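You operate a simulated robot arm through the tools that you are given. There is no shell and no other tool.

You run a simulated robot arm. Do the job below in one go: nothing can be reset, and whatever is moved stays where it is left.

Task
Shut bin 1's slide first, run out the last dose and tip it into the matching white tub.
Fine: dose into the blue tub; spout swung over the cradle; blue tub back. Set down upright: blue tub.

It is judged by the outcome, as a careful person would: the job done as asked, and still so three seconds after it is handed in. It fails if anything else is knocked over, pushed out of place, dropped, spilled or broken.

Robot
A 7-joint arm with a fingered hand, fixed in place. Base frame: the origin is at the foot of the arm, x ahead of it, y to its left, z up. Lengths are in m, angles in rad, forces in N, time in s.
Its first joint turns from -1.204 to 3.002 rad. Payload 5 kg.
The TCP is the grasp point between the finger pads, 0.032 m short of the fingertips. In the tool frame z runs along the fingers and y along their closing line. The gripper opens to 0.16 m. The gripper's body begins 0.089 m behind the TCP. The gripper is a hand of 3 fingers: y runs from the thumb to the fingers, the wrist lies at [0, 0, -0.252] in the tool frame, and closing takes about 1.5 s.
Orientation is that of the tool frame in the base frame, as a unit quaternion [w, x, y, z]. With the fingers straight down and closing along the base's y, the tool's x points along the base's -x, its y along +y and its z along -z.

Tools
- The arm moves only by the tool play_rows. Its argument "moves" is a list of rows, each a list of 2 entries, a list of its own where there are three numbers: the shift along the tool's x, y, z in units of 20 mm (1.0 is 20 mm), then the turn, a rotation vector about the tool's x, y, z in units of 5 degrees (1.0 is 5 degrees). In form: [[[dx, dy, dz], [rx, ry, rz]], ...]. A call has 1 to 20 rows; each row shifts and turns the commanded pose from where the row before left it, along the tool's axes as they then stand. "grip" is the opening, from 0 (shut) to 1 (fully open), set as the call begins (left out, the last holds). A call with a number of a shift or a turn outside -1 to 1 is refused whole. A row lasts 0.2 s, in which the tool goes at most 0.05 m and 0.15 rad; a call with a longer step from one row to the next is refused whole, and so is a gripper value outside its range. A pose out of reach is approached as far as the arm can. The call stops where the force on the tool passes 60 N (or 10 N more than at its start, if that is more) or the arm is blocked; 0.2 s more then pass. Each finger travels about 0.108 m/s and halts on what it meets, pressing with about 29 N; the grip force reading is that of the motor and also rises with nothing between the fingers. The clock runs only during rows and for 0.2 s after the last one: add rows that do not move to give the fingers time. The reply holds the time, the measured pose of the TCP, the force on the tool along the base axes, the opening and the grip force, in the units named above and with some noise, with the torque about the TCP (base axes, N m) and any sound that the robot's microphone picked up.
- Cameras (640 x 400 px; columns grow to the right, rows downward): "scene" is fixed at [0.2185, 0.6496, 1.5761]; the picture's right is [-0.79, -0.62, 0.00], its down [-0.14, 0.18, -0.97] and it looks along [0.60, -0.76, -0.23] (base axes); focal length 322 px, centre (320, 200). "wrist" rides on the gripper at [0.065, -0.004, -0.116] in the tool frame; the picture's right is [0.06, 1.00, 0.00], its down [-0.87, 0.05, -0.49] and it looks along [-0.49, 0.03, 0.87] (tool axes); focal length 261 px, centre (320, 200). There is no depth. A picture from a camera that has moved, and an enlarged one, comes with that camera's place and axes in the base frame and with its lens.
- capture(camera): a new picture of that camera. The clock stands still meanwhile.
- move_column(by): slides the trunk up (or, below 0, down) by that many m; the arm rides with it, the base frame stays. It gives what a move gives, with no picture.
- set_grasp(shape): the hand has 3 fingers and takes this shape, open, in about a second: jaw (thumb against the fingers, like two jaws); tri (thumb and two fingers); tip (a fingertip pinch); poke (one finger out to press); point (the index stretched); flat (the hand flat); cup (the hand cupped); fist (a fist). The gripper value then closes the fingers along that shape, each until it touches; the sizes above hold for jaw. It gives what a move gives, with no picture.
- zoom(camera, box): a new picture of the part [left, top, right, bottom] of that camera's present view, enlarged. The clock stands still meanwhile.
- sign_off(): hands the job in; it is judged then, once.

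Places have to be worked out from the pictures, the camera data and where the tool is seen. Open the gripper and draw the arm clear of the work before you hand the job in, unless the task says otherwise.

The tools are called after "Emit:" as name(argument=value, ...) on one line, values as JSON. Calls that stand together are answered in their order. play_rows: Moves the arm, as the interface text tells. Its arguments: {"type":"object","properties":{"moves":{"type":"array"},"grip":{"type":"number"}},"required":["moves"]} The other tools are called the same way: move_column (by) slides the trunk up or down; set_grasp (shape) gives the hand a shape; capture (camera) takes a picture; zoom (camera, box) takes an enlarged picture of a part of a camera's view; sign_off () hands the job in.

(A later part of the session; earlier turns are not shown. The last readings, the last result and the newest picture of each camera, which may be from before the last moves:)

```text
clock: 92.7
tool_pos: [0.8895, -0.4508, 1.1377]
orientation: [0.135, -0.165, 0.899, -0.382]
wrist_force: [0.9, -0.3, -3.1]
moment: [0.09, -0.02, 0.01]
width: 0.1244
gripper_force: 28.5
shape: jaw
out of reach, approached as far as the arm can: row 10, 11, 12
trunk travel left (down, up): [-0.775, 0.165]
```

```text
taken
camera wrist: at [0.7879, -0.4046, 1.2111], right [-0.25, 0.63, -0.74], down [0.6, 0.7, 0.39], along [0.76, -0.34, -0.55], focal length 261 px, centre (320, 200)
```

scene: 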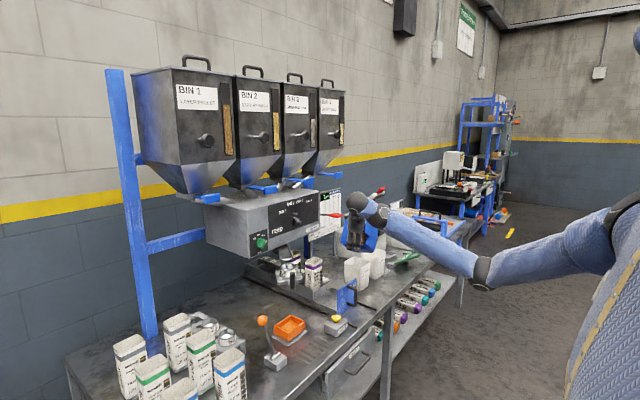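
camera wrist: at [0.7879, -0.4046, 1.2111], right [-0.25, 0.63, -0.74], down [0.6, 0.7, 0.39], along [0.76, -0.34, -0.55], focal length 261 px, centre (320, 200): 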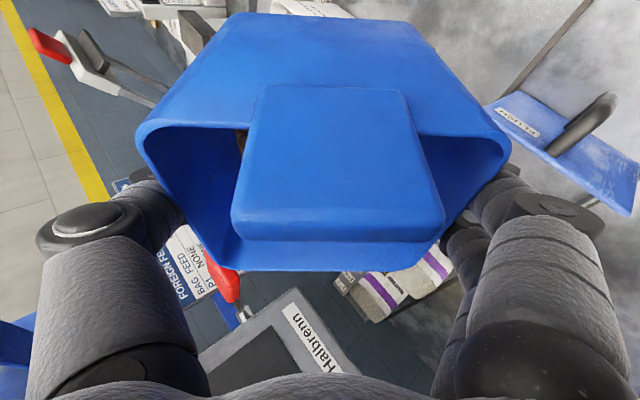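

Raising further is out of reach here, so I'll leave the trunk as it is. I'll head toward the white tub at this 45° tilt, passing in front of the lever, in two steps.

Emit:
play_rows(moves=[[[0.206, -0.428, 0.877], [0, 0, 0]], [[0.206, -0.428, 0.877], [0, 0, 0]], [[0.206, -0.428, 0.877], [0, 0, 0]], [[0.206, -0.428, 0.877], [0, 0, 0]], [[0.206, -0.428, 0.877], [0, 0, 0]], [[0, 0, 0], [0, 0, 0]]])

Emit:
capture(camera="scene")

Emit:
zoom(camera="scene", box=[300, 180, 430, 310])

```text
clock: 94.1
tool_pos: [0.9125, -0.5428, 1.1085]
orientation: [0.135, -0.164, 0.899, -0.383]
wrist_force: [-0.6, 0.1, -3.8]
moment: [0.13, -0.01, -0.03]
width: 0.1243
gripper_force: 29.1
shape: jaw
trunk travel left (down, up): [-0.775, 0.165]
```

```text
taken
```

scene: 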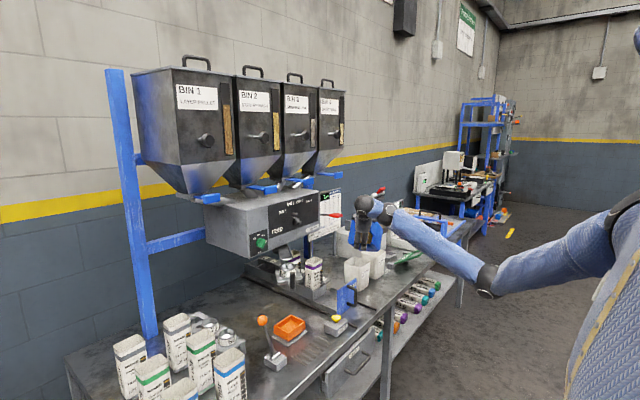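

```text
3.08 times, centred on (365, 245) of scene
camera zoom: at [0.2185, 0.6496, 1.5761], right [-0.79, -0.62, 0.0], down [-0.14, 0.18, -0.97], along [0.6, -0.76, -0.23], focal length 991 px, centre (182, 62)
```

zoom: 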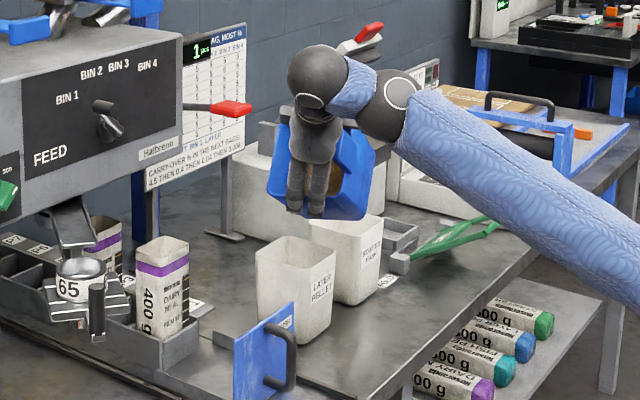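

The tub is held steady next to the white tubs. I'll continue the second half, staying a little higher.

Emit:
play_rows(moves=[[[0.184, -0.542, 0.781], [0, 0, 0]], [[0.184, -0.542, 0.781], [0, 0, 0]], [[0.184, -0.542, 0.781], [0, 0, 0]], [[0.184, -0.542, 0.781], [0, 0, 0]], [[0.184, -0.542, 0.781], [0, 0, 0]], [[0, 0, 0], [0, 0, 0]]])

Emit:
capture(camera="wrist")

Emit:
zoom(camera="scene", box=[300, 180, 430, 310])

```text
clock: 95.5
tool_pos: [0.9349, -0.6359, 1.0923]
orientation: [0.136, -0.166, 0.899, -0.383]
wrist_force: [-0.2, 1.1, -4.3]
moment: [0.12, -0.02, 0.0]
width: 0.1241
gripper_force: 28.9
shape: jaw
trunk travel left (down, up): [-0.775, 0.165]
```

```text
taken
camera wrist: at [0.8334, -0.5902, 1.1653], right [-0.25, 0.63, -0.74], down [0.6, 0.7, 0.39], along [0.76, -0.34, -0.55], focal length 261 px, centre (320, 200)
```

wrist: 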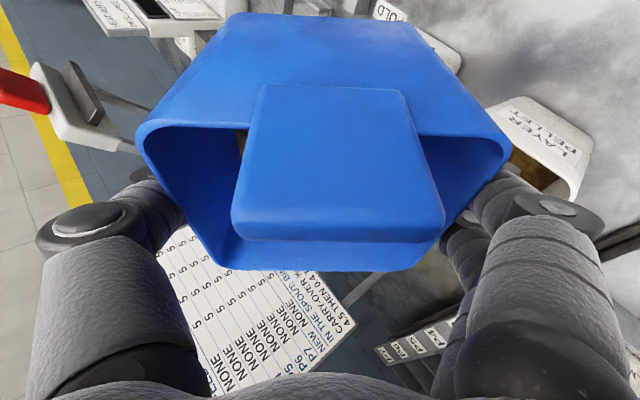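

```text
3.08 times, centred on (365, 245) of scene
camera zoom: at [0.2185, 0.6496, 1.5761], right [-0.79, -0.62, 0.0], down [-0.14, 0.18, -0.97], along [0.6, -0.76, -0.23], focal length 991 px, centre (182, 62)
```

zoom: 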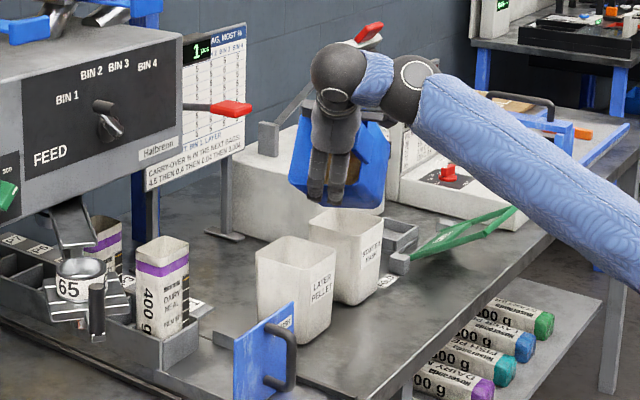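

The tub's lowest lip is over the LAYER PELLET opening, at about (0.964, −0.581). I'll tilt on to 75° in small steps while keeping the lip over that opening.

Emit:
play_rows(moves=[[[-0.195, 0.215, 0.145], [0.647, 0.054, -0.76]], [[-0.195, 0.215, 0.145], [0.647, 0.054, -0.76]], [[-0.195, 0.215, 0.145], [0.647, 0.054, -0.76]], [[-0.195, 0.215, 0.145], [0.647, 0.054, -0.76]], [[-0.195, 0.215, 0.145], [0.647, 0.054, -0.76]], [[-0.195, 0.215, 0.145], [0.647, 0.054, -0.76]], [[0, 0, 0], [0, 0, 0]]])

Emit:
capture(camera="wrist")

Emit:
zoom(camera="scene", box=[300, 180, 430, 310])

```text
clock: 97.1
tool_pos: [0.9544, -0.6262, 1.062]
orientation: [0.07, -0.308, 0.774, -0.549]
wrist_force: [0.7, -0.1, -1.9]
moment: [0.15, 0.02, 0.01]
width: 0.1241
gripper_force: 28.5
shape: jaw
trunk travel left (down, up): [-0.775, 0.165]
```

```text
taken
camera wrist: at [0.8517, -0.5687, 1.1248], right [-0.45, 0.17, -0.88], down [0.45, 0.89, -0.06], along [0.77, -0.42, -0.48], focal length 261 px, centre (320, 200)
```

wrist: 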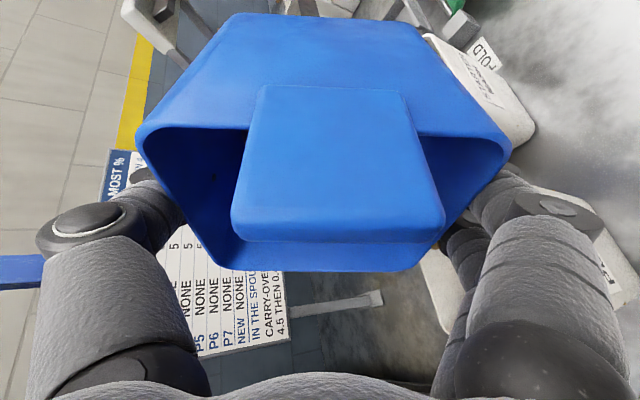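

```text
3.08 times, centred on (365, 245) of scene
camera zoom: at [0.2185, 0.6496, 1.5761], right [-0.79, -0.62, 0.0], down [-0.14, 0.18, -0.97], along [0.6, -0.76, -0.23], focal length 991 px, centre (182, 62)
```

zoom: 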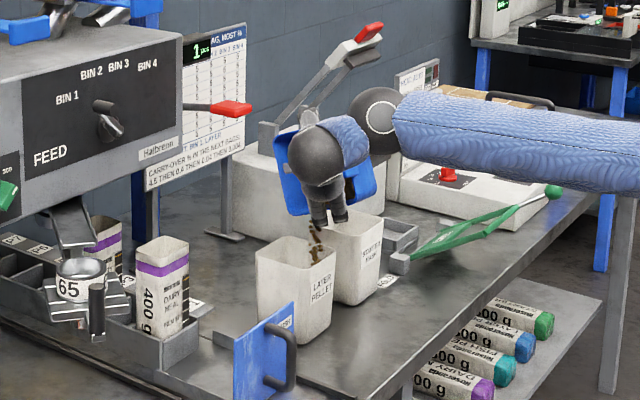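

Pellets are already falling toward the white tub. I'll enlarge right now to see exactly where the stream lands.

Emit:
zoom(camera="scene", box=[370, 235, 420, 285])

Emit:
zoom(camera="scene", box=[375, 215, 435, 265])

Emit:
zoom(camera="scene", box=[370, 235, 435, 300])

Emit:
zoom(camera="scene", box=[335, 230, 395, 290])

```text
8.00 times, centred on (395, 260) of scene
camera zoom: at [0.2185, 0.6496, 1.5761], right [-0.79, -0.62, 0.0], down [-0.14, 0.18, -0.97], along [0.6, -0.76, -0.23], focal length 2577 px, centre (-280, -280)
```

zoom: 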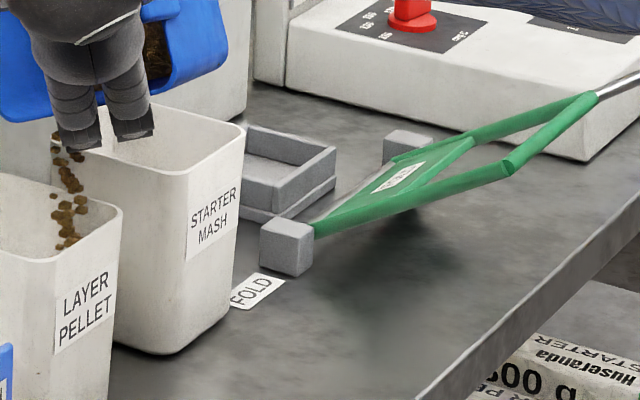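

```text
8.00 times, centred on (405, 240) of scene
camera zoom: at [0.2185, 0.6496, 1.5761], right [-0.79, -0.62, 0.0], down [-0.14, 0.18, -0.97], along [0.6, -0.76, -0.23], focal length 2577 px, centre (-360, -120)
```

zoom: 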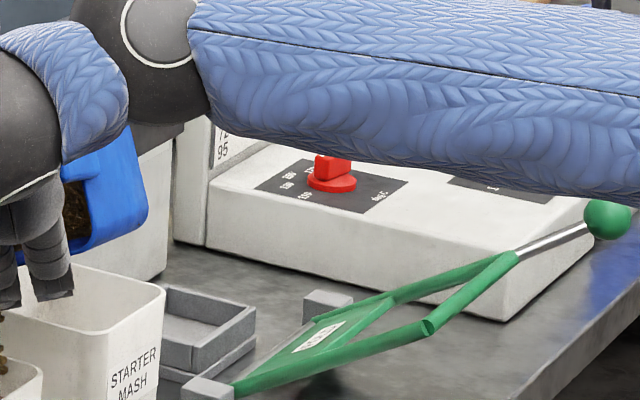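

```text
6.15 times, centred on (402, 268) of scene
camera zoom: at [0.2185, 0.6496, 1.5761], right [-0.79, -0.62, 0.0], down [-0.14, 0.18, -0.97], along [0.6, -0.76, -0.23], focal length 1982 px, centre (-188, -215)
```

zoom: 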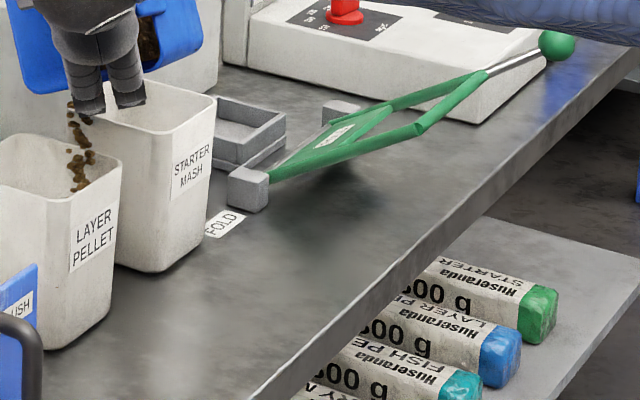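

```text
6.67 times, centred on (365, 260) of scene
camera zoom: at [0.2185, 0.6496, 1.5761], right [-0.79, -0.62, 0.0], down [-0.14, 0.18, -0.97], along [0.6, -0.76, -0.23], focal length 2147 px, centre (20, -200)
```

zoom: 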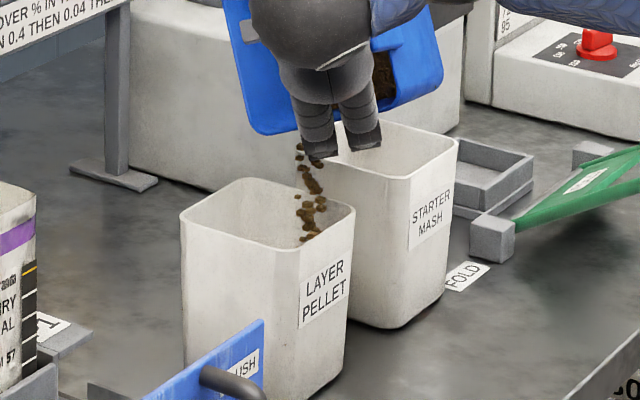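

The stream enters the LAYER PELLET tub, a bit toward its front edge, and nothing lands outside. I'll shift 2 cm toward +x to centre it while tilting on to 90°.

Emit:
play_rows(moves=[[[-0.6, -0.3, 0.35], [0, 0, 0]], [[-0.2, 0.1, 0.0], [0.647, 0.054, -0.76]], [[-0.4, 0.1, 0.0], [0.647, 0.054, -0.76]], [[-0.3, 0.1, 0.0], [0.647, 0.054, -0.76]], [[0, 0, 0], [0, 0, 0]]])

Emit:
zoom(camera="scene", box=[335, 225, 405, 295])

Emit:
capture(camera="wrist")

```text
clock: 98.3
tool_pos: [0.9781, -0.616, 1.0524]
orientation: [0.036, -0.372, 0.691, -0.619]
wrist_force: [0.2, -0.8, -1.9]
moment: [0.02, 0.03, -0.02]
width: 0.1242
gripper_force: 28.4
shape: jaw
trunk travel left (down, up): [-0.775, 0.165]
```

```text
5.71 times, centred on (370, 260) of scene
camera zoom: at [0.2185, 0.6496, 1.5761], right [-0.79, -0.62, 0.0], down [-0.14, 0.18, -0.97], along [0.6, -0.76, -0.23], focal length 1840 px, centre (34, -143)
```

zoom: 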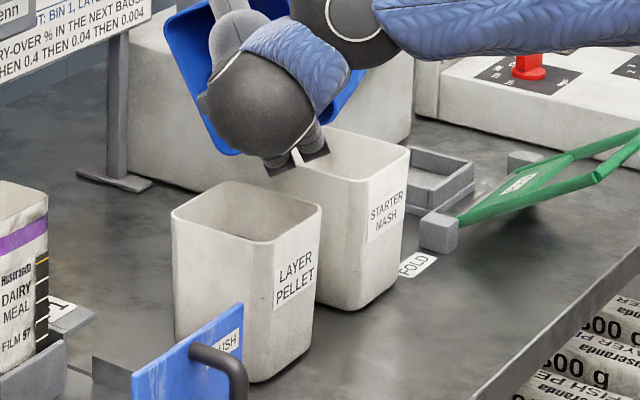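

```text
taken
camera wrist: at [0.8753, -0.5561, 1.1085], right [-0.51, -0.08, -0.85], down [0.35, 0.89, -0.29], along [0.78, -0.45, -0.43], focal length 261 px, centre (320, 200)
```

wrist: 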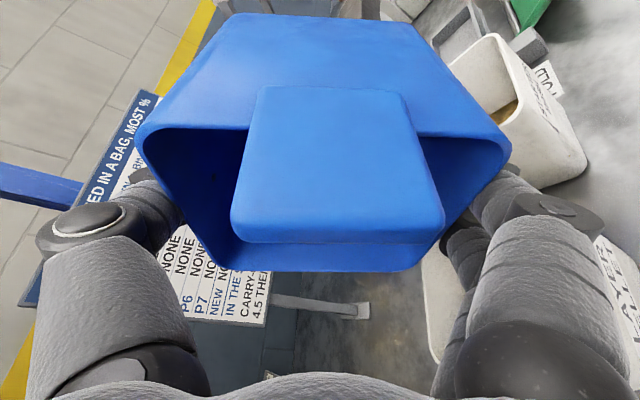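

The stream has ended and the load fell from 3.9 N to 1.9 N, so the tub seems empty. I'll tip a further 20° over the opening to make sure nothing is left.

Emit:
play_rows(moves=[[[-0.095, -0.025, -0.21], [0.647, 0.054, -0.76]], [[-0.095, -0.025, -0.21], [0.647, 0.054, -0.76]], [[-0.095, -0.025, -0.21], [0.647, 0.054, -0.76]], [[-0.095, -0.025, -0.21], [0.647, 0.054, -0.76]], [[0, 0, 0], [0, 0, 0]], [[0, 0, 0], [0, 0, 0]], [[0, 0, 0], [0, 0, 0]]])

Emit:
zoom(camera="scene", box=[335, 215, 405, 295])

Emit:
capture(camera="wrist")

```text
clock: 99.9
tool_pos: [0.9766, -0.5956, 1.0523]
orientation: [0.011, 0.449, -0.562, 0.695]
wrist_force: [0.9, 0.1, -1.1]
moment: [0.08, 0.0, 0.01]
width: 0.1241
gripper_force: 28.9
shape: jaw
trunk travel left (down, up): [-0.775, 0.165]
```

```text
5.00 times, centred on (370, 255) of scene
camera zoom: at [0.2185, 0.6496, 1.5761], right [-0.79, -0.62, 0.0], down [-0.14, 0.18, -0.97], along [0.6, -0.76, -0.23], focal length 1610 px, centre (70, -75)
```

zoom: 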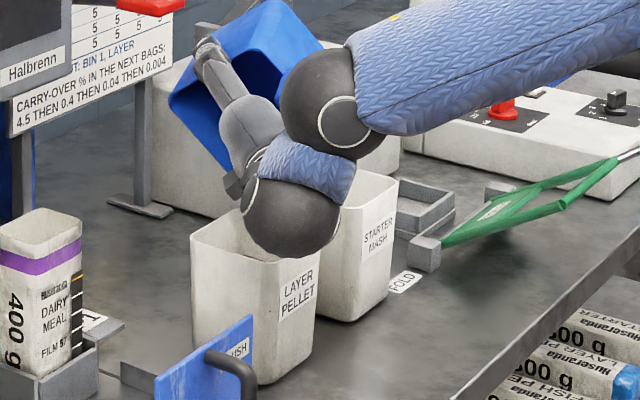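

```text
taken
camera wrist: at [0.8688, -0.535, 1.0996], right [-0.55, -0.4, -0.73], down [0.19, 0.79, -0.58], along [0.81, -0.46, -0.36], focal length 261 px, centre (320, 200)
```

wrist: 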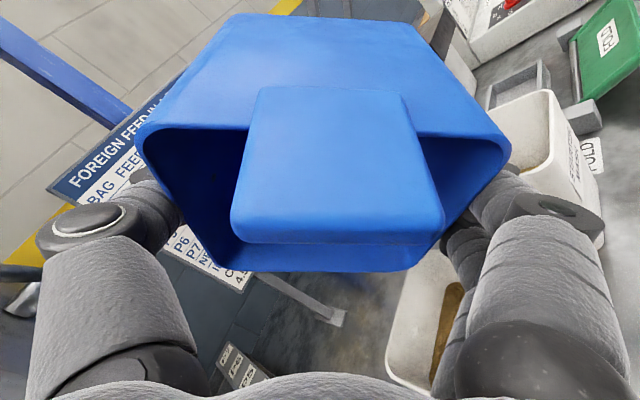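

The tub is empty, and pellets are visible in the LAYER PELLET tub. I'll tilt the tub back in reverse, rising a little to stay clear of both white tubs.

Emit:
play_rows(moves=[[[0.146, -0.075, 0.105], [-0.647, -0.054, 0.76]], [[0.146, -0.075, 0.105], [-0.647, -0.054, 0.76]], [[0.146, -0.075, 0.105], [-0.647, -0.054, 0.76]], [[0.146, -0.075, 0.105], [-0.647, -0.054, 0.76]], [[0.33, -0.105, 0.0], [-0.647, -0.054, 0.76]], [[0.33, -0.105, 0.0], [-0.647, -0.054, 0.76]], [[0.33, -0.105, 0.0], [-0.647, -0.054, 0.76]], [[0.26, -0.205, -0.12], [-0.647, -0.054, 0.76]], [[0.26, -0.205, -0.12], [-0.647, -0.054, 0.76]], [[0.26, -0.205, -0.12], [-0.647, -0.054, 0.76]], [[0.26, -0.205, -0.12], [-0.647, -0.054, 0.76]], [[0.26, -0.205, -0.12], [-0.647, -0.054, 0.76]], [[0.26, -0.205, -0.12], [-0.647, -0.054, 0.76]], [[0, 0, 0], [0, 0, 0]]])

Emit:
capture(camera="scene")

Emit:
zoom(camera="scene", box=[300, 180, 430, 310])

Emit:
capture(camera="wrist")

```text
clock: 102.9
tool_pos: [0.9414, -0.6329, 1.1061]
orientation: [0.135, -0.165, 0.9, -0.381]
wrist_force: [0.6, 0.1, -0.8]
moment: [0.04, -0.02, -0.01]
width: 0.124
gripper_force: 28.9
shape: jaw
trunk travel left (down, up): [-0.775, 0.165]
```

```text
taken
```

scene: 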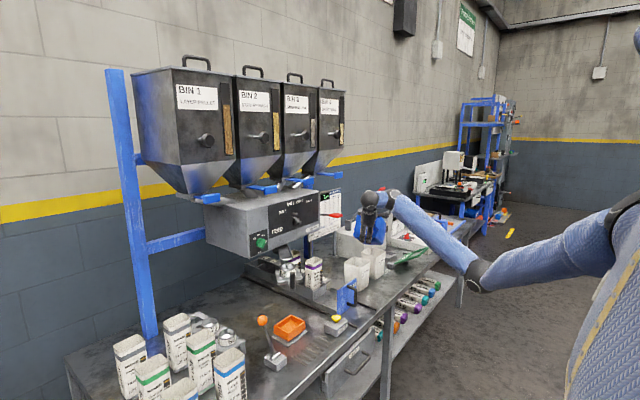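

```text
3.08 times, centred on (365, 245) of scene
camera zoom: at [0.2185, 0.6496, 1.5761], right [-0.79, -0.62, 0.0], down [-0.14, 0.18, -0.97], along [0.6, -0.76, -0.23], focal length 991 px, centre (182, 62)
```

zoom: 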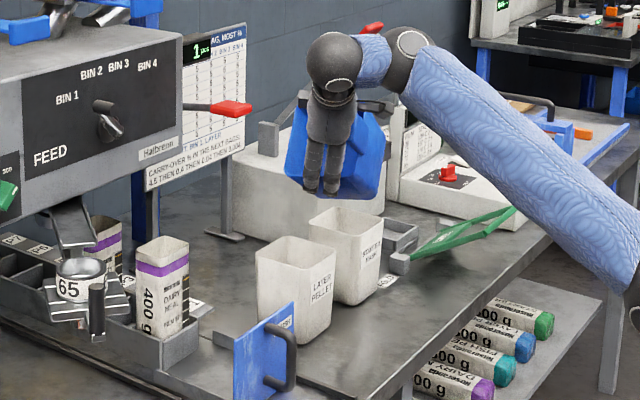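

```text
taken
camera wrist: at [0.8394, -0.588, 1.1784], right [-0.25, 0.63, -0.74], down [0.6, 0.7, 0.39], along [0.76, -0.34, -0.55], focal length 261 px, centre (320, 200)
```

wrist: 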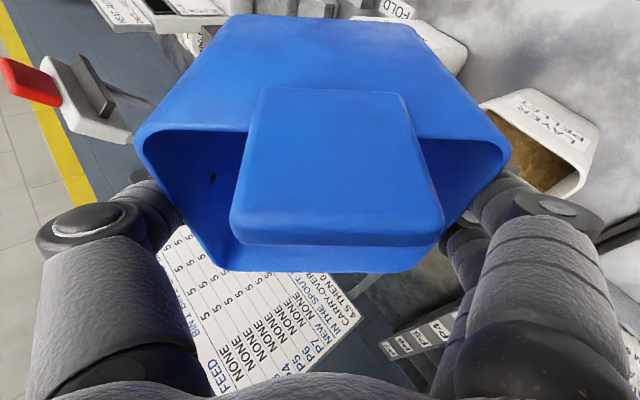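

The LAYER PELLET tub's level has visibly risen. I'll check a small dark speck inside the blue tub and the area around the white tubs for spills.

Emit:
zoom(camera="wrist", box=[130, 110, 260, 280])

Emit:
zoom(camera="wrist", box=[460, 60, 640, 200])

Emit:
zoom(camera="scene", box=[335, 240, 435, 310])

```text
2.35 times, centred on (195, 195) of wrist
camera zoom: at [0.8394, -0.588, 1.1784], right [-0.25, 0.63, -0.74], down [0.6, 0.7, 0.39], along [0.76, -0.34, -0.55], focal length 613 px, centre (614, 212)
```

zoom: 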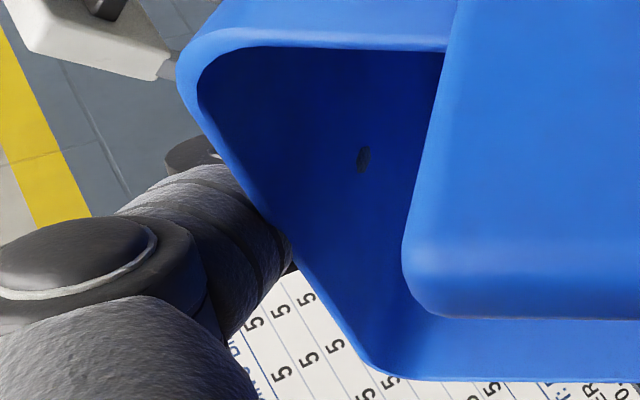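

```text
2.86 times, centred on (550, 130) of wrist
camera zoom: at [0.8394, -0.588, 1.1784], right [-0.25, 0.63, -0.74], down [0.6, 0.7, 0.39], along [0.76, -0.34, -0.55], focal length 745 px, centre (-337, 400)
```

zoom: 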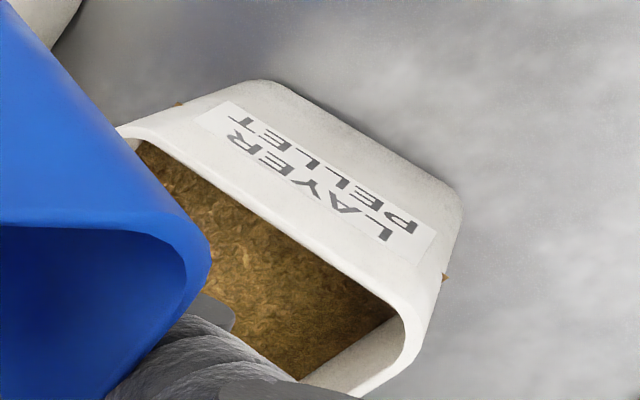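

```text
5.71 times, centred on (385, 275) of scene
camera zoom: at [0.2185, 0.6496, 1.5761], right [-0.79, -0.62, 0.0], down [-0.14, 0.18, -0.97], along [0.6, -0.76, -0.23], focal length 1840 px, centre (-51, -229)
```

zoom: 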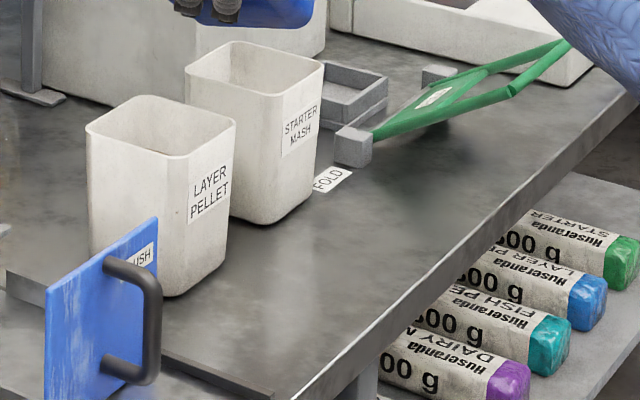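

The dark speck is just the thumb's tip pressing the thin wall, and I see no spilled pellets on the bench. I'll carry the tub back to the left in front of the lever, then start levelling it.

Emit:
play_rows(moves=[[[-0.157, 0.666, -0.779], [0, 0, 0]], [[-0.157, 0.666, -0.779], [0, 0, 0]], [[-0.157, 0.666, -0.779], [0, 0, 0]], [[-0.157, 0.666, -0.779], [0, 0, 0]], [[-0.157, 0.666, -0.779], [0, 0, 0]], [[-0.157, 0.666, -0.779], [0, 0, 0]], [[-0.157, 0.666, -0.779], [0, 0, 0]], [[-0.157, 0.666, -0.779], [0, 0, 0]], [[-0.157, 0.666, -0.779], [0, 0, 0]], [[0, 0, 0], [0, 0, 0]]])

Emit:
play_rows(moves=[[[0, 0, 0], [-0.794, -0.148, 0.568]], [[0, 0, 0], [-0.794, -0.148, 0.568]], [[0, 0, 0], [-0.794, -0.148, 0.568]], [[0, 0, 0], [-0.794, -0.148, 0.568]], [[0, 0, 0], [-0.794, -0.148, 0.568]], [[0, 0, 0], [0, 0, 0]]])

Emit:
capture(camera="scene")

Emit:
zoom(camera="scene", box=[290, 180, 420, 310])

```text
clock: 105.1
tool_pos: [0.8915, -0.4519, 1.1148]
orientation: [0.136, -0.166, 0.899, -0.382]
wrist_force: [-0.1, -0.5, -1.2]
moment: [0.04, 0.02, 0.0]
width: 0.1239
gripper_force: 28.7
shape: jaw
trunk travel left (down, up): [-0.775, 0.165]
```

```text
clock: 106.5
tool_pos: [0.8906, -0.4541, 1.1154]
orientation: [0.18, -0.086, 0.96, -0.196]
wrist_force: [-0.3, -0.3, -0.7]
moment: [0.02, 0.01, 0.01]
width: 0.1239
gripper_force: 29.3
shape: jaw
trunk travel left (down, up): [-0.775, 0.165]
```

```text
taken
```

scene: 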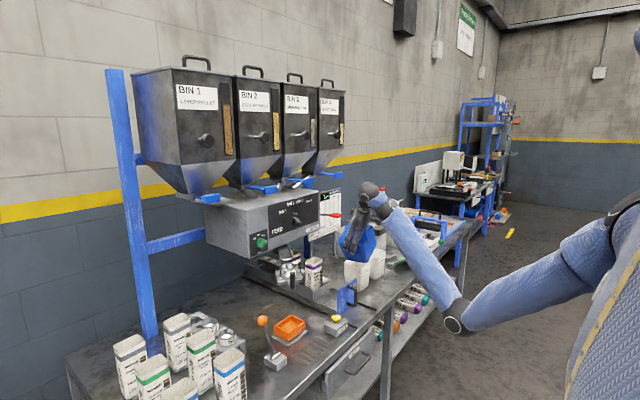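

```text
3.08 times, centred on (355, 245) of scene
camera zoom: at [0.2185, 0.6496, 1.5761], right [-0.79, -0.62, 0.0], down [-0.14, 0.18, -0.97], along [0.6, -0.76, -0.23], focal length 991 px, centre (212, 62)
```

zoom: 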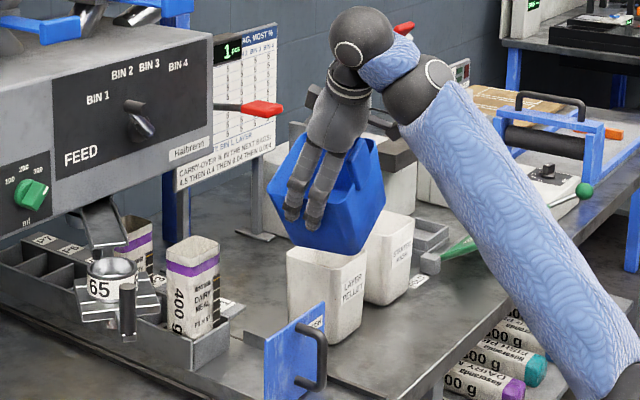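

The tub is coming level and is clear of everything. I'll bring it back over toward the cradle and continue levelling.

Emit:
play_rows(moves=[[[-0.536, 0.7, -0.139], [0, 0, 0]], [[-0.536, 0.7, -0.139], [0, 0, 0]], [[-0.536, 0.7, -0.139], [0, 0, 0]], [[-0.536, 0.7, -0.139], [0, 0, 0]], [[0, 0, 0], [-0.794, -0.148, 0.568]], [[0, 0, 0], [-0.794, -0.148, 0.568]], [[0, 0, 0], [-0.794, -0.148, 0.568]], [[0, 0, 0], [0, 0, 0]]])

Emit:
capture(camera="wrist")

```text
clock: 108.3
tool_pos: [0.9205, -0.3894, 1.1144]
orientation: [0.201, -0.037, 0.975, -0.081]
wrist_force: [0.2, -0.3, -1.6]
moment: [0.01, -0.01, 0.0]
width: 0.124
gripper_force: 29.1
shape: jaw
trunk travel left (down, up): [-0.775, 0.165]
```

```text
taken
camera wrist: at [0.8148, -0.3833, 1.1947], right [-0.1, 0.98, -0.2], down [0.6, 0.21, 0.77], along [0.8, -0.04, -0.6], focal length 261 px, centre (320, 200)
```

wrist: 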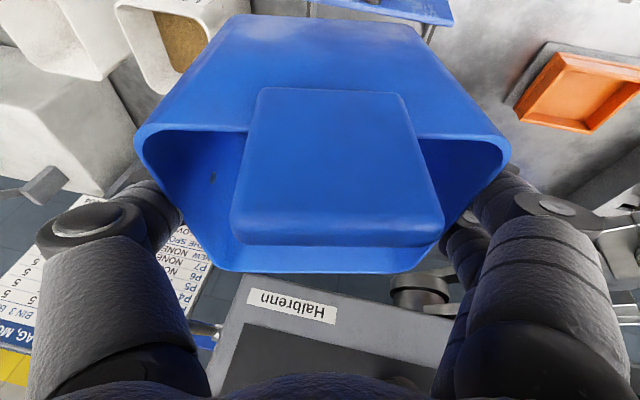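

The tub is within 10° of level. Before lowering, I'll look at the empty cradle pocket to find its exact walls.

Emit:
zoom(camera="scene", box=[300, 260, 370, 325])

Emit:
zoom(camera="scene", box=[250, 200, 420, 330])

```text
6.15 times, centred on (335, 292) of scene
camera zoom: at [0.2185, 0.6496, 1.5761], right [-0.79, -0.62, 0.0], down [-0.14, 0.18, -0.97], along [0.6, -0.76, -0.23], focal length 1982 px, centre (228, -369)
```

zoom: 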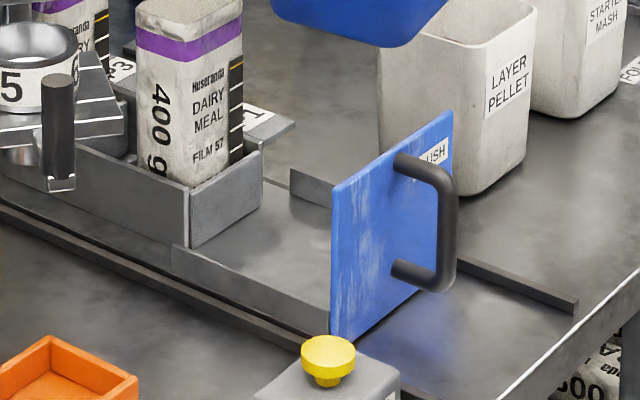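

```text
3.08 times, centred on (335, 265) of scene
camera zoom: at [0.2185, 0.6496, 1.5761], right [-0.79, -0.62, 0.0], down [-0.14, 0.18, -0.97], along [0.6, -0.76, -0.23], focal length 991 px, centre (274, 0)
```

zoom: 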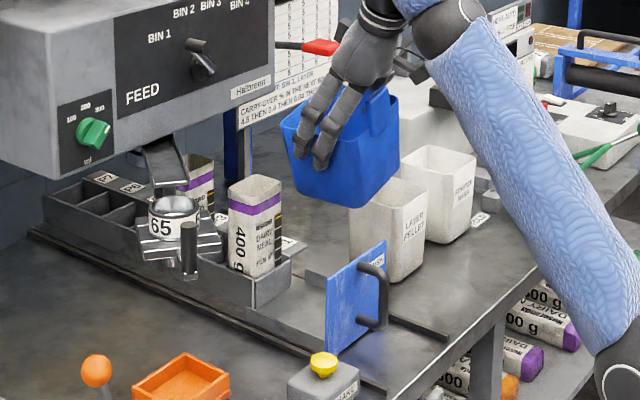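

The pocket has low side walls at about y −0.457 and −0.314 and plenty of room, so the tub's original centre of (0.965, −0.384) is a safe target. I'll move over it and finish levelling.

Emit:
play_rows(moves=[[[-0.8, 0.18, 0.705], [0, 0, 0]], [[-0.8, 0.18, 0.705], [0, 0, 0]], [[0, 0, 0], [-0.815, -0.152, 0.613]], [[0, 0, 0], [-0.815, -0.152, 0.613]], [[0, 0, 0], [0, 0, 0]], [[0, 0, 0], [0, 0, 0]]])

Emit:
capture(camera="wrist")

Emit:
zoom(camera="scene", box=[280, 200, 410, 330])

```text
clock: 109.7
tool_pos: [0.962, -0.3828, 1.1015]
orientation: [0.216, 0.0, 0.976, 0.001]
wrist_force: [0.0, -0.5, -1.5]
moment: [-0.03, 0.02, 0.0]
width: 0.1237
gripper_force: 29.1
shape: jaw
trunk travel left (down, up): [-0.775, 0.165]
```

```text
taken
camera wrist: at [0.8539, -0.3862, 1.1781], right [-0.06, 1.0, -0.03], down [0.58, 0.05, 0.81], along [0.81, 0.03, -0.58], focal length 261 px, centre (320, 200)
```

wrist: 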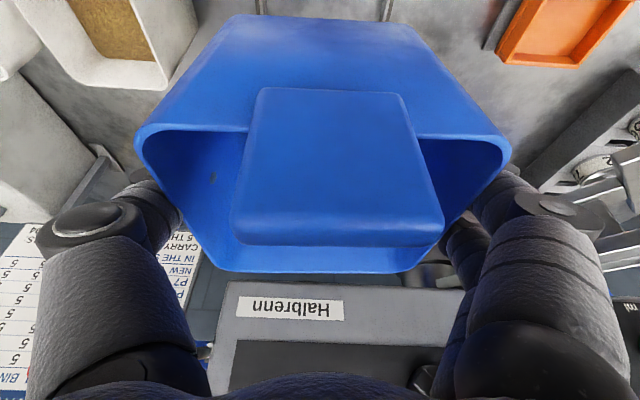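

```text
3.08 times, centred on (345, 265) of scene
camera zoom: at [0.2185, 0.6496, 1.5761], right [-0.79, -0.62, 0.0], down [-0.14, 0.18, -0.97], along [0.6, -0.76, -0.23], focal length 991 px, centre (243, 0)
```

zoom: 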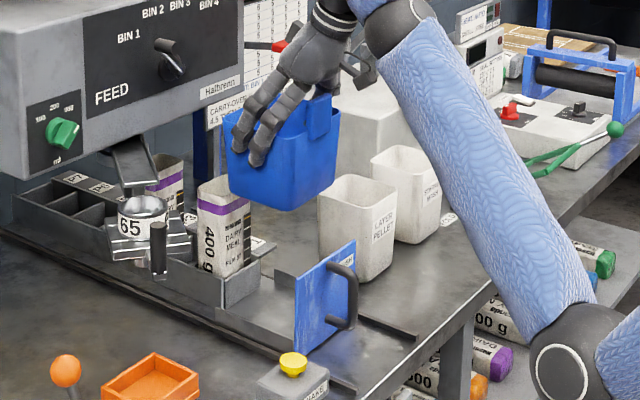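

The tub is upright and centred above its place. I'll lower it most of the way into the cradle.

Emit:
play_rows(moves=[[[0.375, 0, 0.807], [0, 0, 0]], [[0.375, 0, 0.807], [0, 0, 0]], [[0.375, 0, 0.807], [0, 0, 0]], [[0.375, 0, 0.807], [0, 0, 0]], [[0.375, 0, 0.807], [0, 0, 0]], [[0.375, 0, 0.807], [0, 0, 0]], [[0.375, 0, 0.807], [0, 0, 0]], [[0.375, 0, 0.807], [0, 0, 0]], [[0.375, 0, 0.807], [0, 0, 0]], [[0, 0, 0], [0, 0, 0]]])

Emit:
zoom(camera="scene", box=[290, 230, 380, 325])

Emit:
capture(camera="wrist")

```text
clock: 111.9
tool_pos: [0.9619, -0.3837, 0.9417]
orientation: [0.215, 0.0, 0.977, 0.0]
wrist_force: [0.3, -0.1, -1.0]
moment: [0.0, 0.01, -0.01]
width: 0.1241
gripper_force: 28.8
shape: jaw
trunk travel left (down, up): [-0.775, 0.165]
```

```text
4.21 times, centred on (335, 278) of scene
camera zoom: at [0.2185, 0.6496, 1.5761], right [-0.79, -0.62, 0.0], down [-0.14, 0.18, -0.97], along [0.6, -0.76, -0.23], focal length 1356 px, centre (257, -126)
```

zoom: 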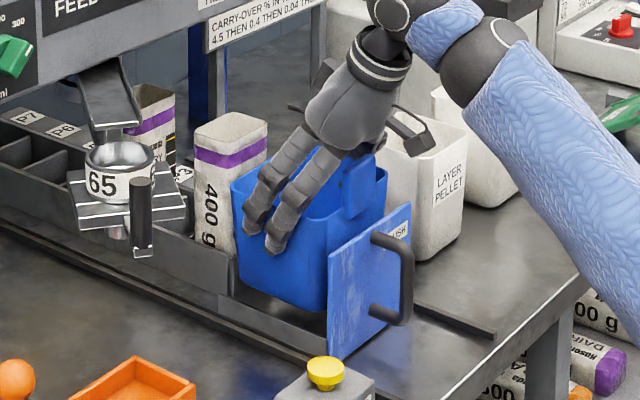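

```text
taken
camera wrist: at [0.8531, -0.3864, 1.018], right [-0.06, 1.0, -0.03], down [0.58, 0.05, 0.81], along [0.81, 0.03, -0.58], focal length 261 px, centre (320, 200)
```

wrist: 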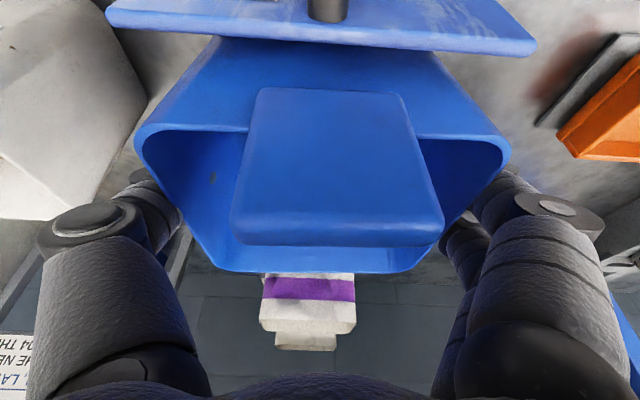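

The tub goes straight into its pocket with no contact so far. I'll lower in 5 mm steps to just above the expected seat and read the force.

Emit:
play_rows(moves=[[[0.105, 0, 0.227], [0, 0, 0]], [[0.105, 0, 0.227], [0, 0, 0]], [[0.105, 0, 0.227], [0, 0, 0]], [[0.105, 0, 0.227], [0, 0, 0]], [[0.105, 0, 0.227], [0, 0, 0]], [[0.105, 0, 0.227], [0, 0, 0]], [[0, 0, 0], [0, 0, 0]]])

Emit:
zoom(camera="scene", box=[290, 230, 380, 325])

```text
clock: 113.5
tool_pos: [0.9599, -0.3837, 0.9115]
orientation: [0.215, 0.0, 0.977, 0.001]
wrist_force: [0.6, -0.2, -2.1]
moment: [-0.01, 0.02, -0.02]
width: 0.124
gripper_force: 29.5
shape: jaw
trunk travel left (down, up): [-0.775, 0.165]
```

```text
4.21 times, centred on (335, 278) of scene
camera zoom: at [0.2185, 0.6496, 1.5761], right [-0.79, -0.62, 0.0], down [-0.14, 0.18, -0.97], along [0.6, -0.76, -0.23], focal length 1356 px, centre (257, -126)
```

zoom: 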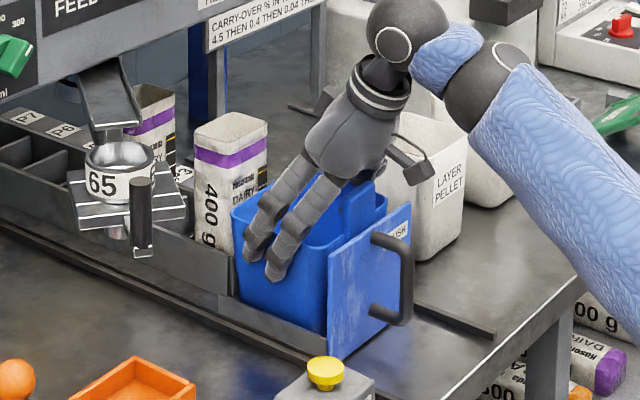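

No contact yet at 0.9115. I'll continue in 3 mm steps.

Emit:
play_rows(moves=[[[0.063, 0, 0.136], [0, 0, 0]], [[0.063, 0, 0.136], [0, 0, 0]], [[0, 0, 0], [0, 0, 0]]])

Emit:
play_rows(moves=[[[0.042, 0, 0.091], [0, 0, 0]], [[0.042, 0, 0.091], [0, 0, 0]], [[0, 0, 0], [0, 0, 0]]])

```text
clock: 114.3
tool_pos: [0.9607, -0.3834, 0.9093]
orientation: [0.218, 0.001, 0.976, 0.0]
wrist_force: [3.9, -3.8, 18.1]
moment: [0.76, -0.03, -0.06]
width: 0.1232
gripper_force: 29.0
shape: jaw
trunk travel left (down, up): [-0.775, 0.165]
```

```text
clock: 115.1
tool_pos: [0.9589, -0.3821, 0.9039]
orientation: [0.217, -0.001, 0.976, 0.0]
wrist_force: [1.9, -4.0, 24.8]
moment: [0.78, -0.07, 0.07]
width: 0.123
gripper_force: 29.0
shape: jaw
trunk travel left (down, up): [-0.775, 0.165]
```

The tub has touched down at the expected height, with the contact slightly on its +y edge. I'll check the picture before releasing.

Emit:
zoom(camera="scene", box=[290, 230, 380, 325])

Emit:
capture(camera="wrist")

```text
4.21 times, centred on (335, 278) of scene
camera zoom: at [0.2185, 0.6496, 1.5761], right [-0.79, -0.62, 0.0], down [-0.14, 0.18, -0.97], along [0.6, -0.76, -0.23], focal length 1356 px, centre (257, -126)
```

zoom: 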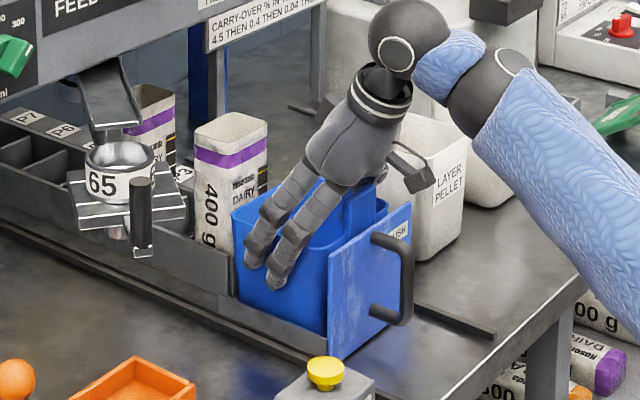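

```text
taken
camera wrist: at [0.8515, -0.3864, 0.9808], right [-0.06, 1.0, -0.03], down [0.58, 0.06, 0.81], along [0.81, 0.03, -0.58], focal length 261 px, centre (320, 200)
```

wrist: 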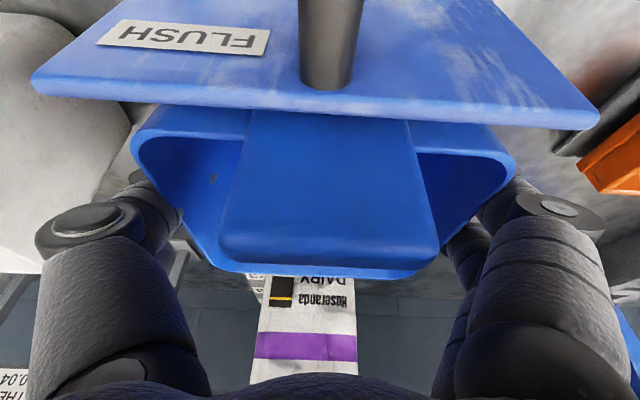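

The tub is seated on the cradle floor and has slid slightly up in the fingers. I'll open the fingers to release it, then check.

Emit:
play_rows(moves=[[[-0.06, 0, -0.14], [0, 0, 0]], [[0, 0, 0], [0, 0, 0]]])

Emit:
play_rows(moves=[[[0, 0, 0], [0, 0, 0]], [[0, 0, 0], [0, 0, 0]], [[0, 0, 0], [0, 0, 0]], [[0, 0, 0], [0, 0, 0]], [[0, 0, 0], [0, 0, 0]]], grip=1)

Emit:
zoom(camera="scene", box=[290, 230, 380, 325])

Emit:
capture(camera="wrist")

```text
clock: 115.7
tool_pos: [0.96, -0.3839, 0.9044]
orientation: [0.215, 0.0, 0.977, 0.0]
wrist_force: [-0.1, -2.1, 12.8]
moment: [0.55, -0.05, 0.06]
width: 0.123
gripper_force: 29.7
shape: jaw
trunk travel left (down, up): [-0.775, 0.165]
```

```text
clock: 116.9
tool_pos: [0.9609, -0.3829, 0.9041]
orientation: [0.215, 0.0, 0.977, 0.0]
wrist_force: [0.8, 0.4, -0.8]
moment: [-0.01, -0.01, -0.01]
width: 0.1599
gripper_force: 0.0
shape: jaw
trunk travel left (down, up): [-0.775, 0.165]
```

```text
4.21 times, centred on (335, 278) of scene
camera zoom: at [0.2185, 0.6496, 1.5761], right [-0.79, -0.62, 0.0], down [-0.14, 0.18, -0.97], along [0.6, -0.76, -0.23], focal length 1356 px, centre (257, -126)
```

zoom: 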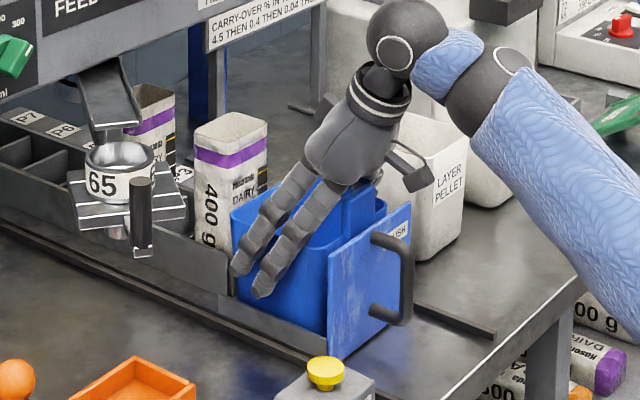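

```text
taken
camera wrist: at [0.8527, -0.3861, 0.9815], right [-0.06, 1.0, -0.03], down [0.58, 0.05, 0.81], along [0.81, 0.03, -0.58], focal length 261 px, centre (320, 200)
```

wrist: 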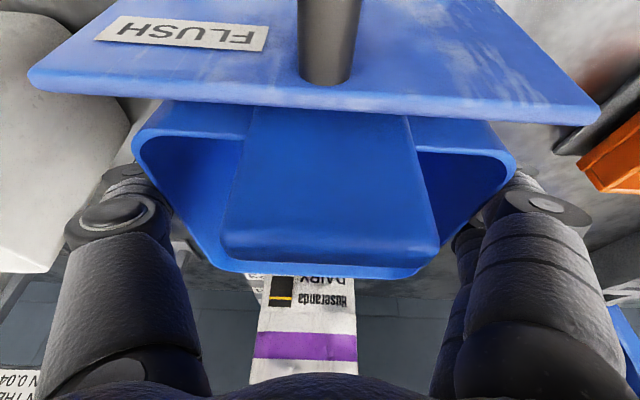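

The tub stands upright in its place and the hand is free. I'll lift the open hand straight up off it.

Emit:
play_rows(moves=[[[-0.2, 0, -0.43], [0, 0, 0]], [[-0.395, 0, -0.85], [0, 0, 0]], [[-0.395, 0, -0.85], [0, 0, 0]], [[-0.395, 0, -0.85], [0, 0, 0]], [[-0.395, 0, -0.85], [0, 0, 0]], [[-0.395, 0, -0.85], [0, 0, 0]], [[-0.395, 0, -0.85], [0, 0, 0]], [[-0.395, 0, -0.85], [0, 0, 0]], [[0, 0, 0], [0, 0, 0]]])

Emit:
capture(camera="wrist")

Emit:
zoom(camera="scene", box=[290, 230, 380, 325])

```text
clock: 118.9
tool_pos: [0.9607, -0.3829, 1.0462]
orientation: [0.216, 0.001, 0.976, -0.001]
wrist_force: [0.5, -0.1, -0.8]
moment: [0.03, -0.02, -0.03]
width: 0.1598
gripper_force: 0.1
shape: jaw
trunk travel left (down, up): [-0.775, 0.165]
```

```text
taken
camera wrist: at [0.8533, -0.3862, 1.1222], right [-0.06, 1.0, -0.03], down [0.58, 0.05, 0.81], along [0.81, 0.03, -0.58], focal length 261 px, centre (320, 200)
```

wrist: 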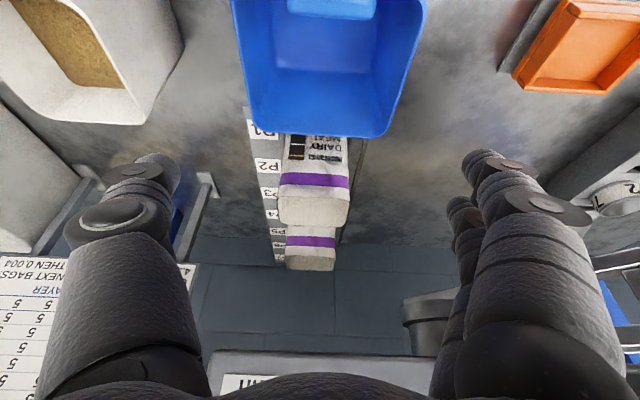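

```text
4.21 times, centred on (335, 278) of scene
camera zoom: at [0.2185, 0.6496, 1.5761], right [-0.79, -0.62, 0.0], down [-0.14, 0.18, -0.97], along [0.6, -0.76, -0.23], focal length 1356 px, centre (257, -126)
```

zoom: 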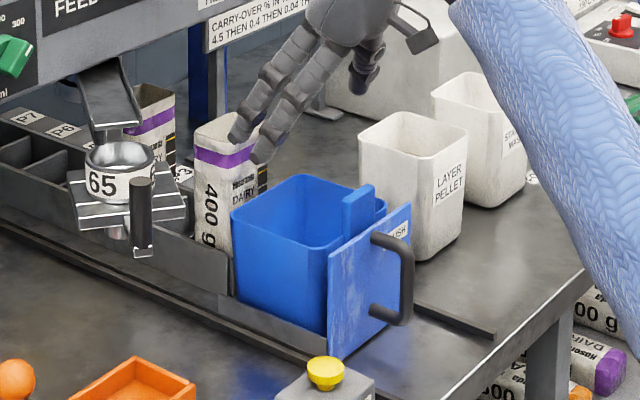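

The blue tub is empty, upright and square in its place. I'll withdraw the open hand up and back toward me, tilting it forward to stay within the arm's limits.

Emit:
play_rows(moves=[[[0.47, 0, -0.77], [0, -1, 0]], [[0.42, 0, -0.8], [0, -1, 0]], [[0.33, 0, -0.84], [0, -1, 0]], [[0.26, 0, -0.86], [0, -1, 0]], [[0.18, 0, -0.885], [0, -1, 0]], [[0.1, 0, -0.9], [0, -1, 0]], [[0.02, 0, -0.9], [0, -1, 0]], [[0.0, 0, -0.9], [0, 0, 0]], [[0.0, 0, -0.9], [0, 0, 0]], [[0.0, 0, -0.9], [0, 0, 0]], [[0.0, 0, -0.9], [0, 0, 0]], [[0, 0, 0], [0, 0, 0]]])

Emit:
capture(camera="scene")

Emit:
capture(camera="wrist")

```text
clock: 121.7
tool_pos: [0.8367, -0.4435, 1.1426]
orientation: [0.508, 0.014, 0.86, -0.049]
wrist_force: [0.3, 0.2, 0.1]
moment: [0.0, 0.03, 0.0]
width: 0.1599
gripper_force: 0.2
shape: jaw
out of reach, approached as far as the arm can: row 8, 9, 10, 11
trunk travel left (down, up): [-0.775, 0.165]
stopped in row 12: the arm was blocked; the commanded pose is now the measured one
```

```text
taken
```

scene: 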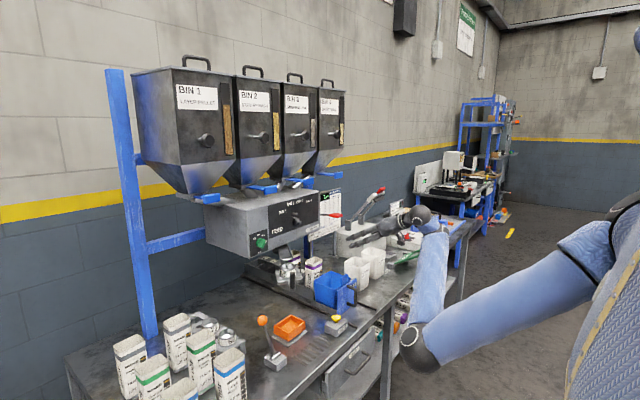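

```text
taken
camera wrist: at [0.7041, -0.4375, 1.1404], right [0.04, 0.99, -0.12], down [0.0, 0.12, 0.99], along [1.0, -0.04, 0.01], focal length 261 px, centre (320, 200)
```

wrist: 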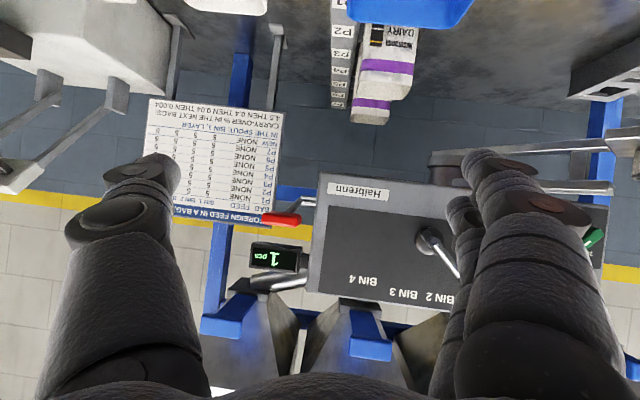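

The arm reported being blocked while drawing back, with no force on the hand. I'll look at the elbow and bench edge to see whether anything is touching.

Emit:
zoom(camera="scene", box=[330, 250, 530, 400])

Emit:
zoom(camera="scene", box=[290, 180, 450, 310])

```text
2.67 times, centred on (430, 325) of scene
camera zoom: at [0.2185, 0.6496, 1.5761], right [-0.79, -0.62, 0.0], down [-0.14, 0.18, -0.97], along [0.6, -0.76, -0.23], focal length 859 px, centre (27, -133)
```

zoom: 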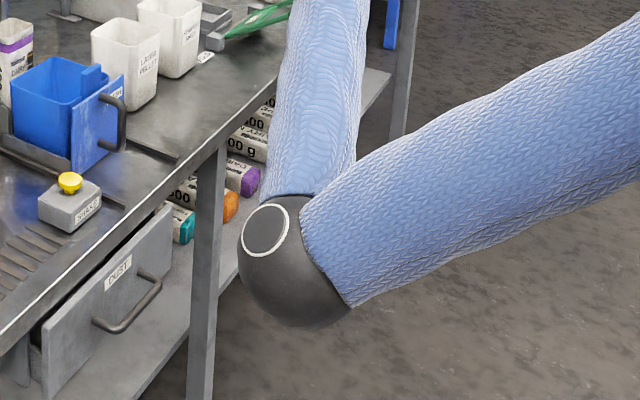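

```text
3.08 times, centred on (370, 245) of scene
camera zoom: at [0.2185, 0.6496, 1.5761], right [-0.79, -0.62, 0.0], down [-0.14, 0.18, -0.97], along [0.6, -0.76, -0.23], focal length 991 px, centre (166, 62)
```

zoom: 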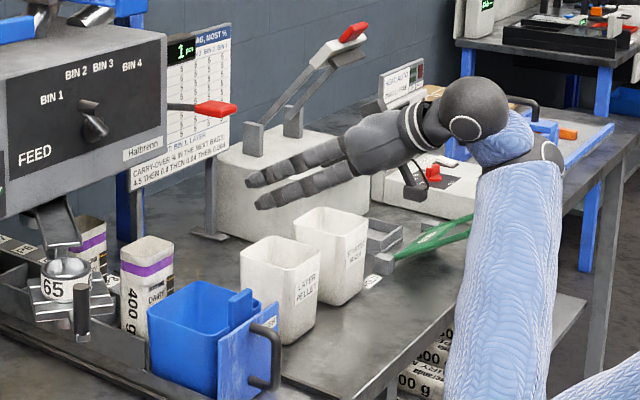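

Nothing appears to be touching; the forearm is in front of the bench and the hand reads no force, so this looks like a joint limit. I'll raise the trunk to unfold the arm, then level the hand and draw it back.

Emit:
move_column(by=0.12)

Emit:
play_rows(moves=[[[0, 0, 0], [0, -1, 0]], [[0, 0, 0], [0, -1, 0]], [[0, 0, 0], [0, -1, 0]], [[0, 0, 0], [0, -1, 0]], [[0, 0, 0], [0, 0, 0]]])

Emit:
capture(camera="scene")

```text
clock: 123.2
tool_pos: [0.8386, -0.4423, 1.2611]
orientation: [0.506, 0.013, 0.861, -0.047]
wrist_force: [-0.2, 0.2, 0.3]
moment: [0.03, 0.04, 0.0]
width: 0.1601
gripper_force: 0.0
shape: jaw
trunk travel left (down, up): [-0.895, 0.045]
```

```text
clock: 124.4
tool_pos: [0.8365, -0.4388, 1.2598]
orientation: [0.648, 0.004, 0.76, -0.047]
wrist_force: [-0.2, 0.2, -0.4]
moment: [-0.01, 0.0, 0.0]
width: 0.1602
gripper_force: 0.0
shape: jaw
trunk travel left (down, up): [-0.895, 0.045]
```

```text
taken
```

scene: 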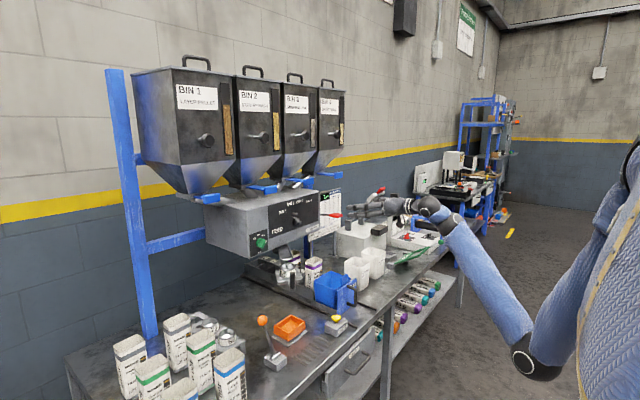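

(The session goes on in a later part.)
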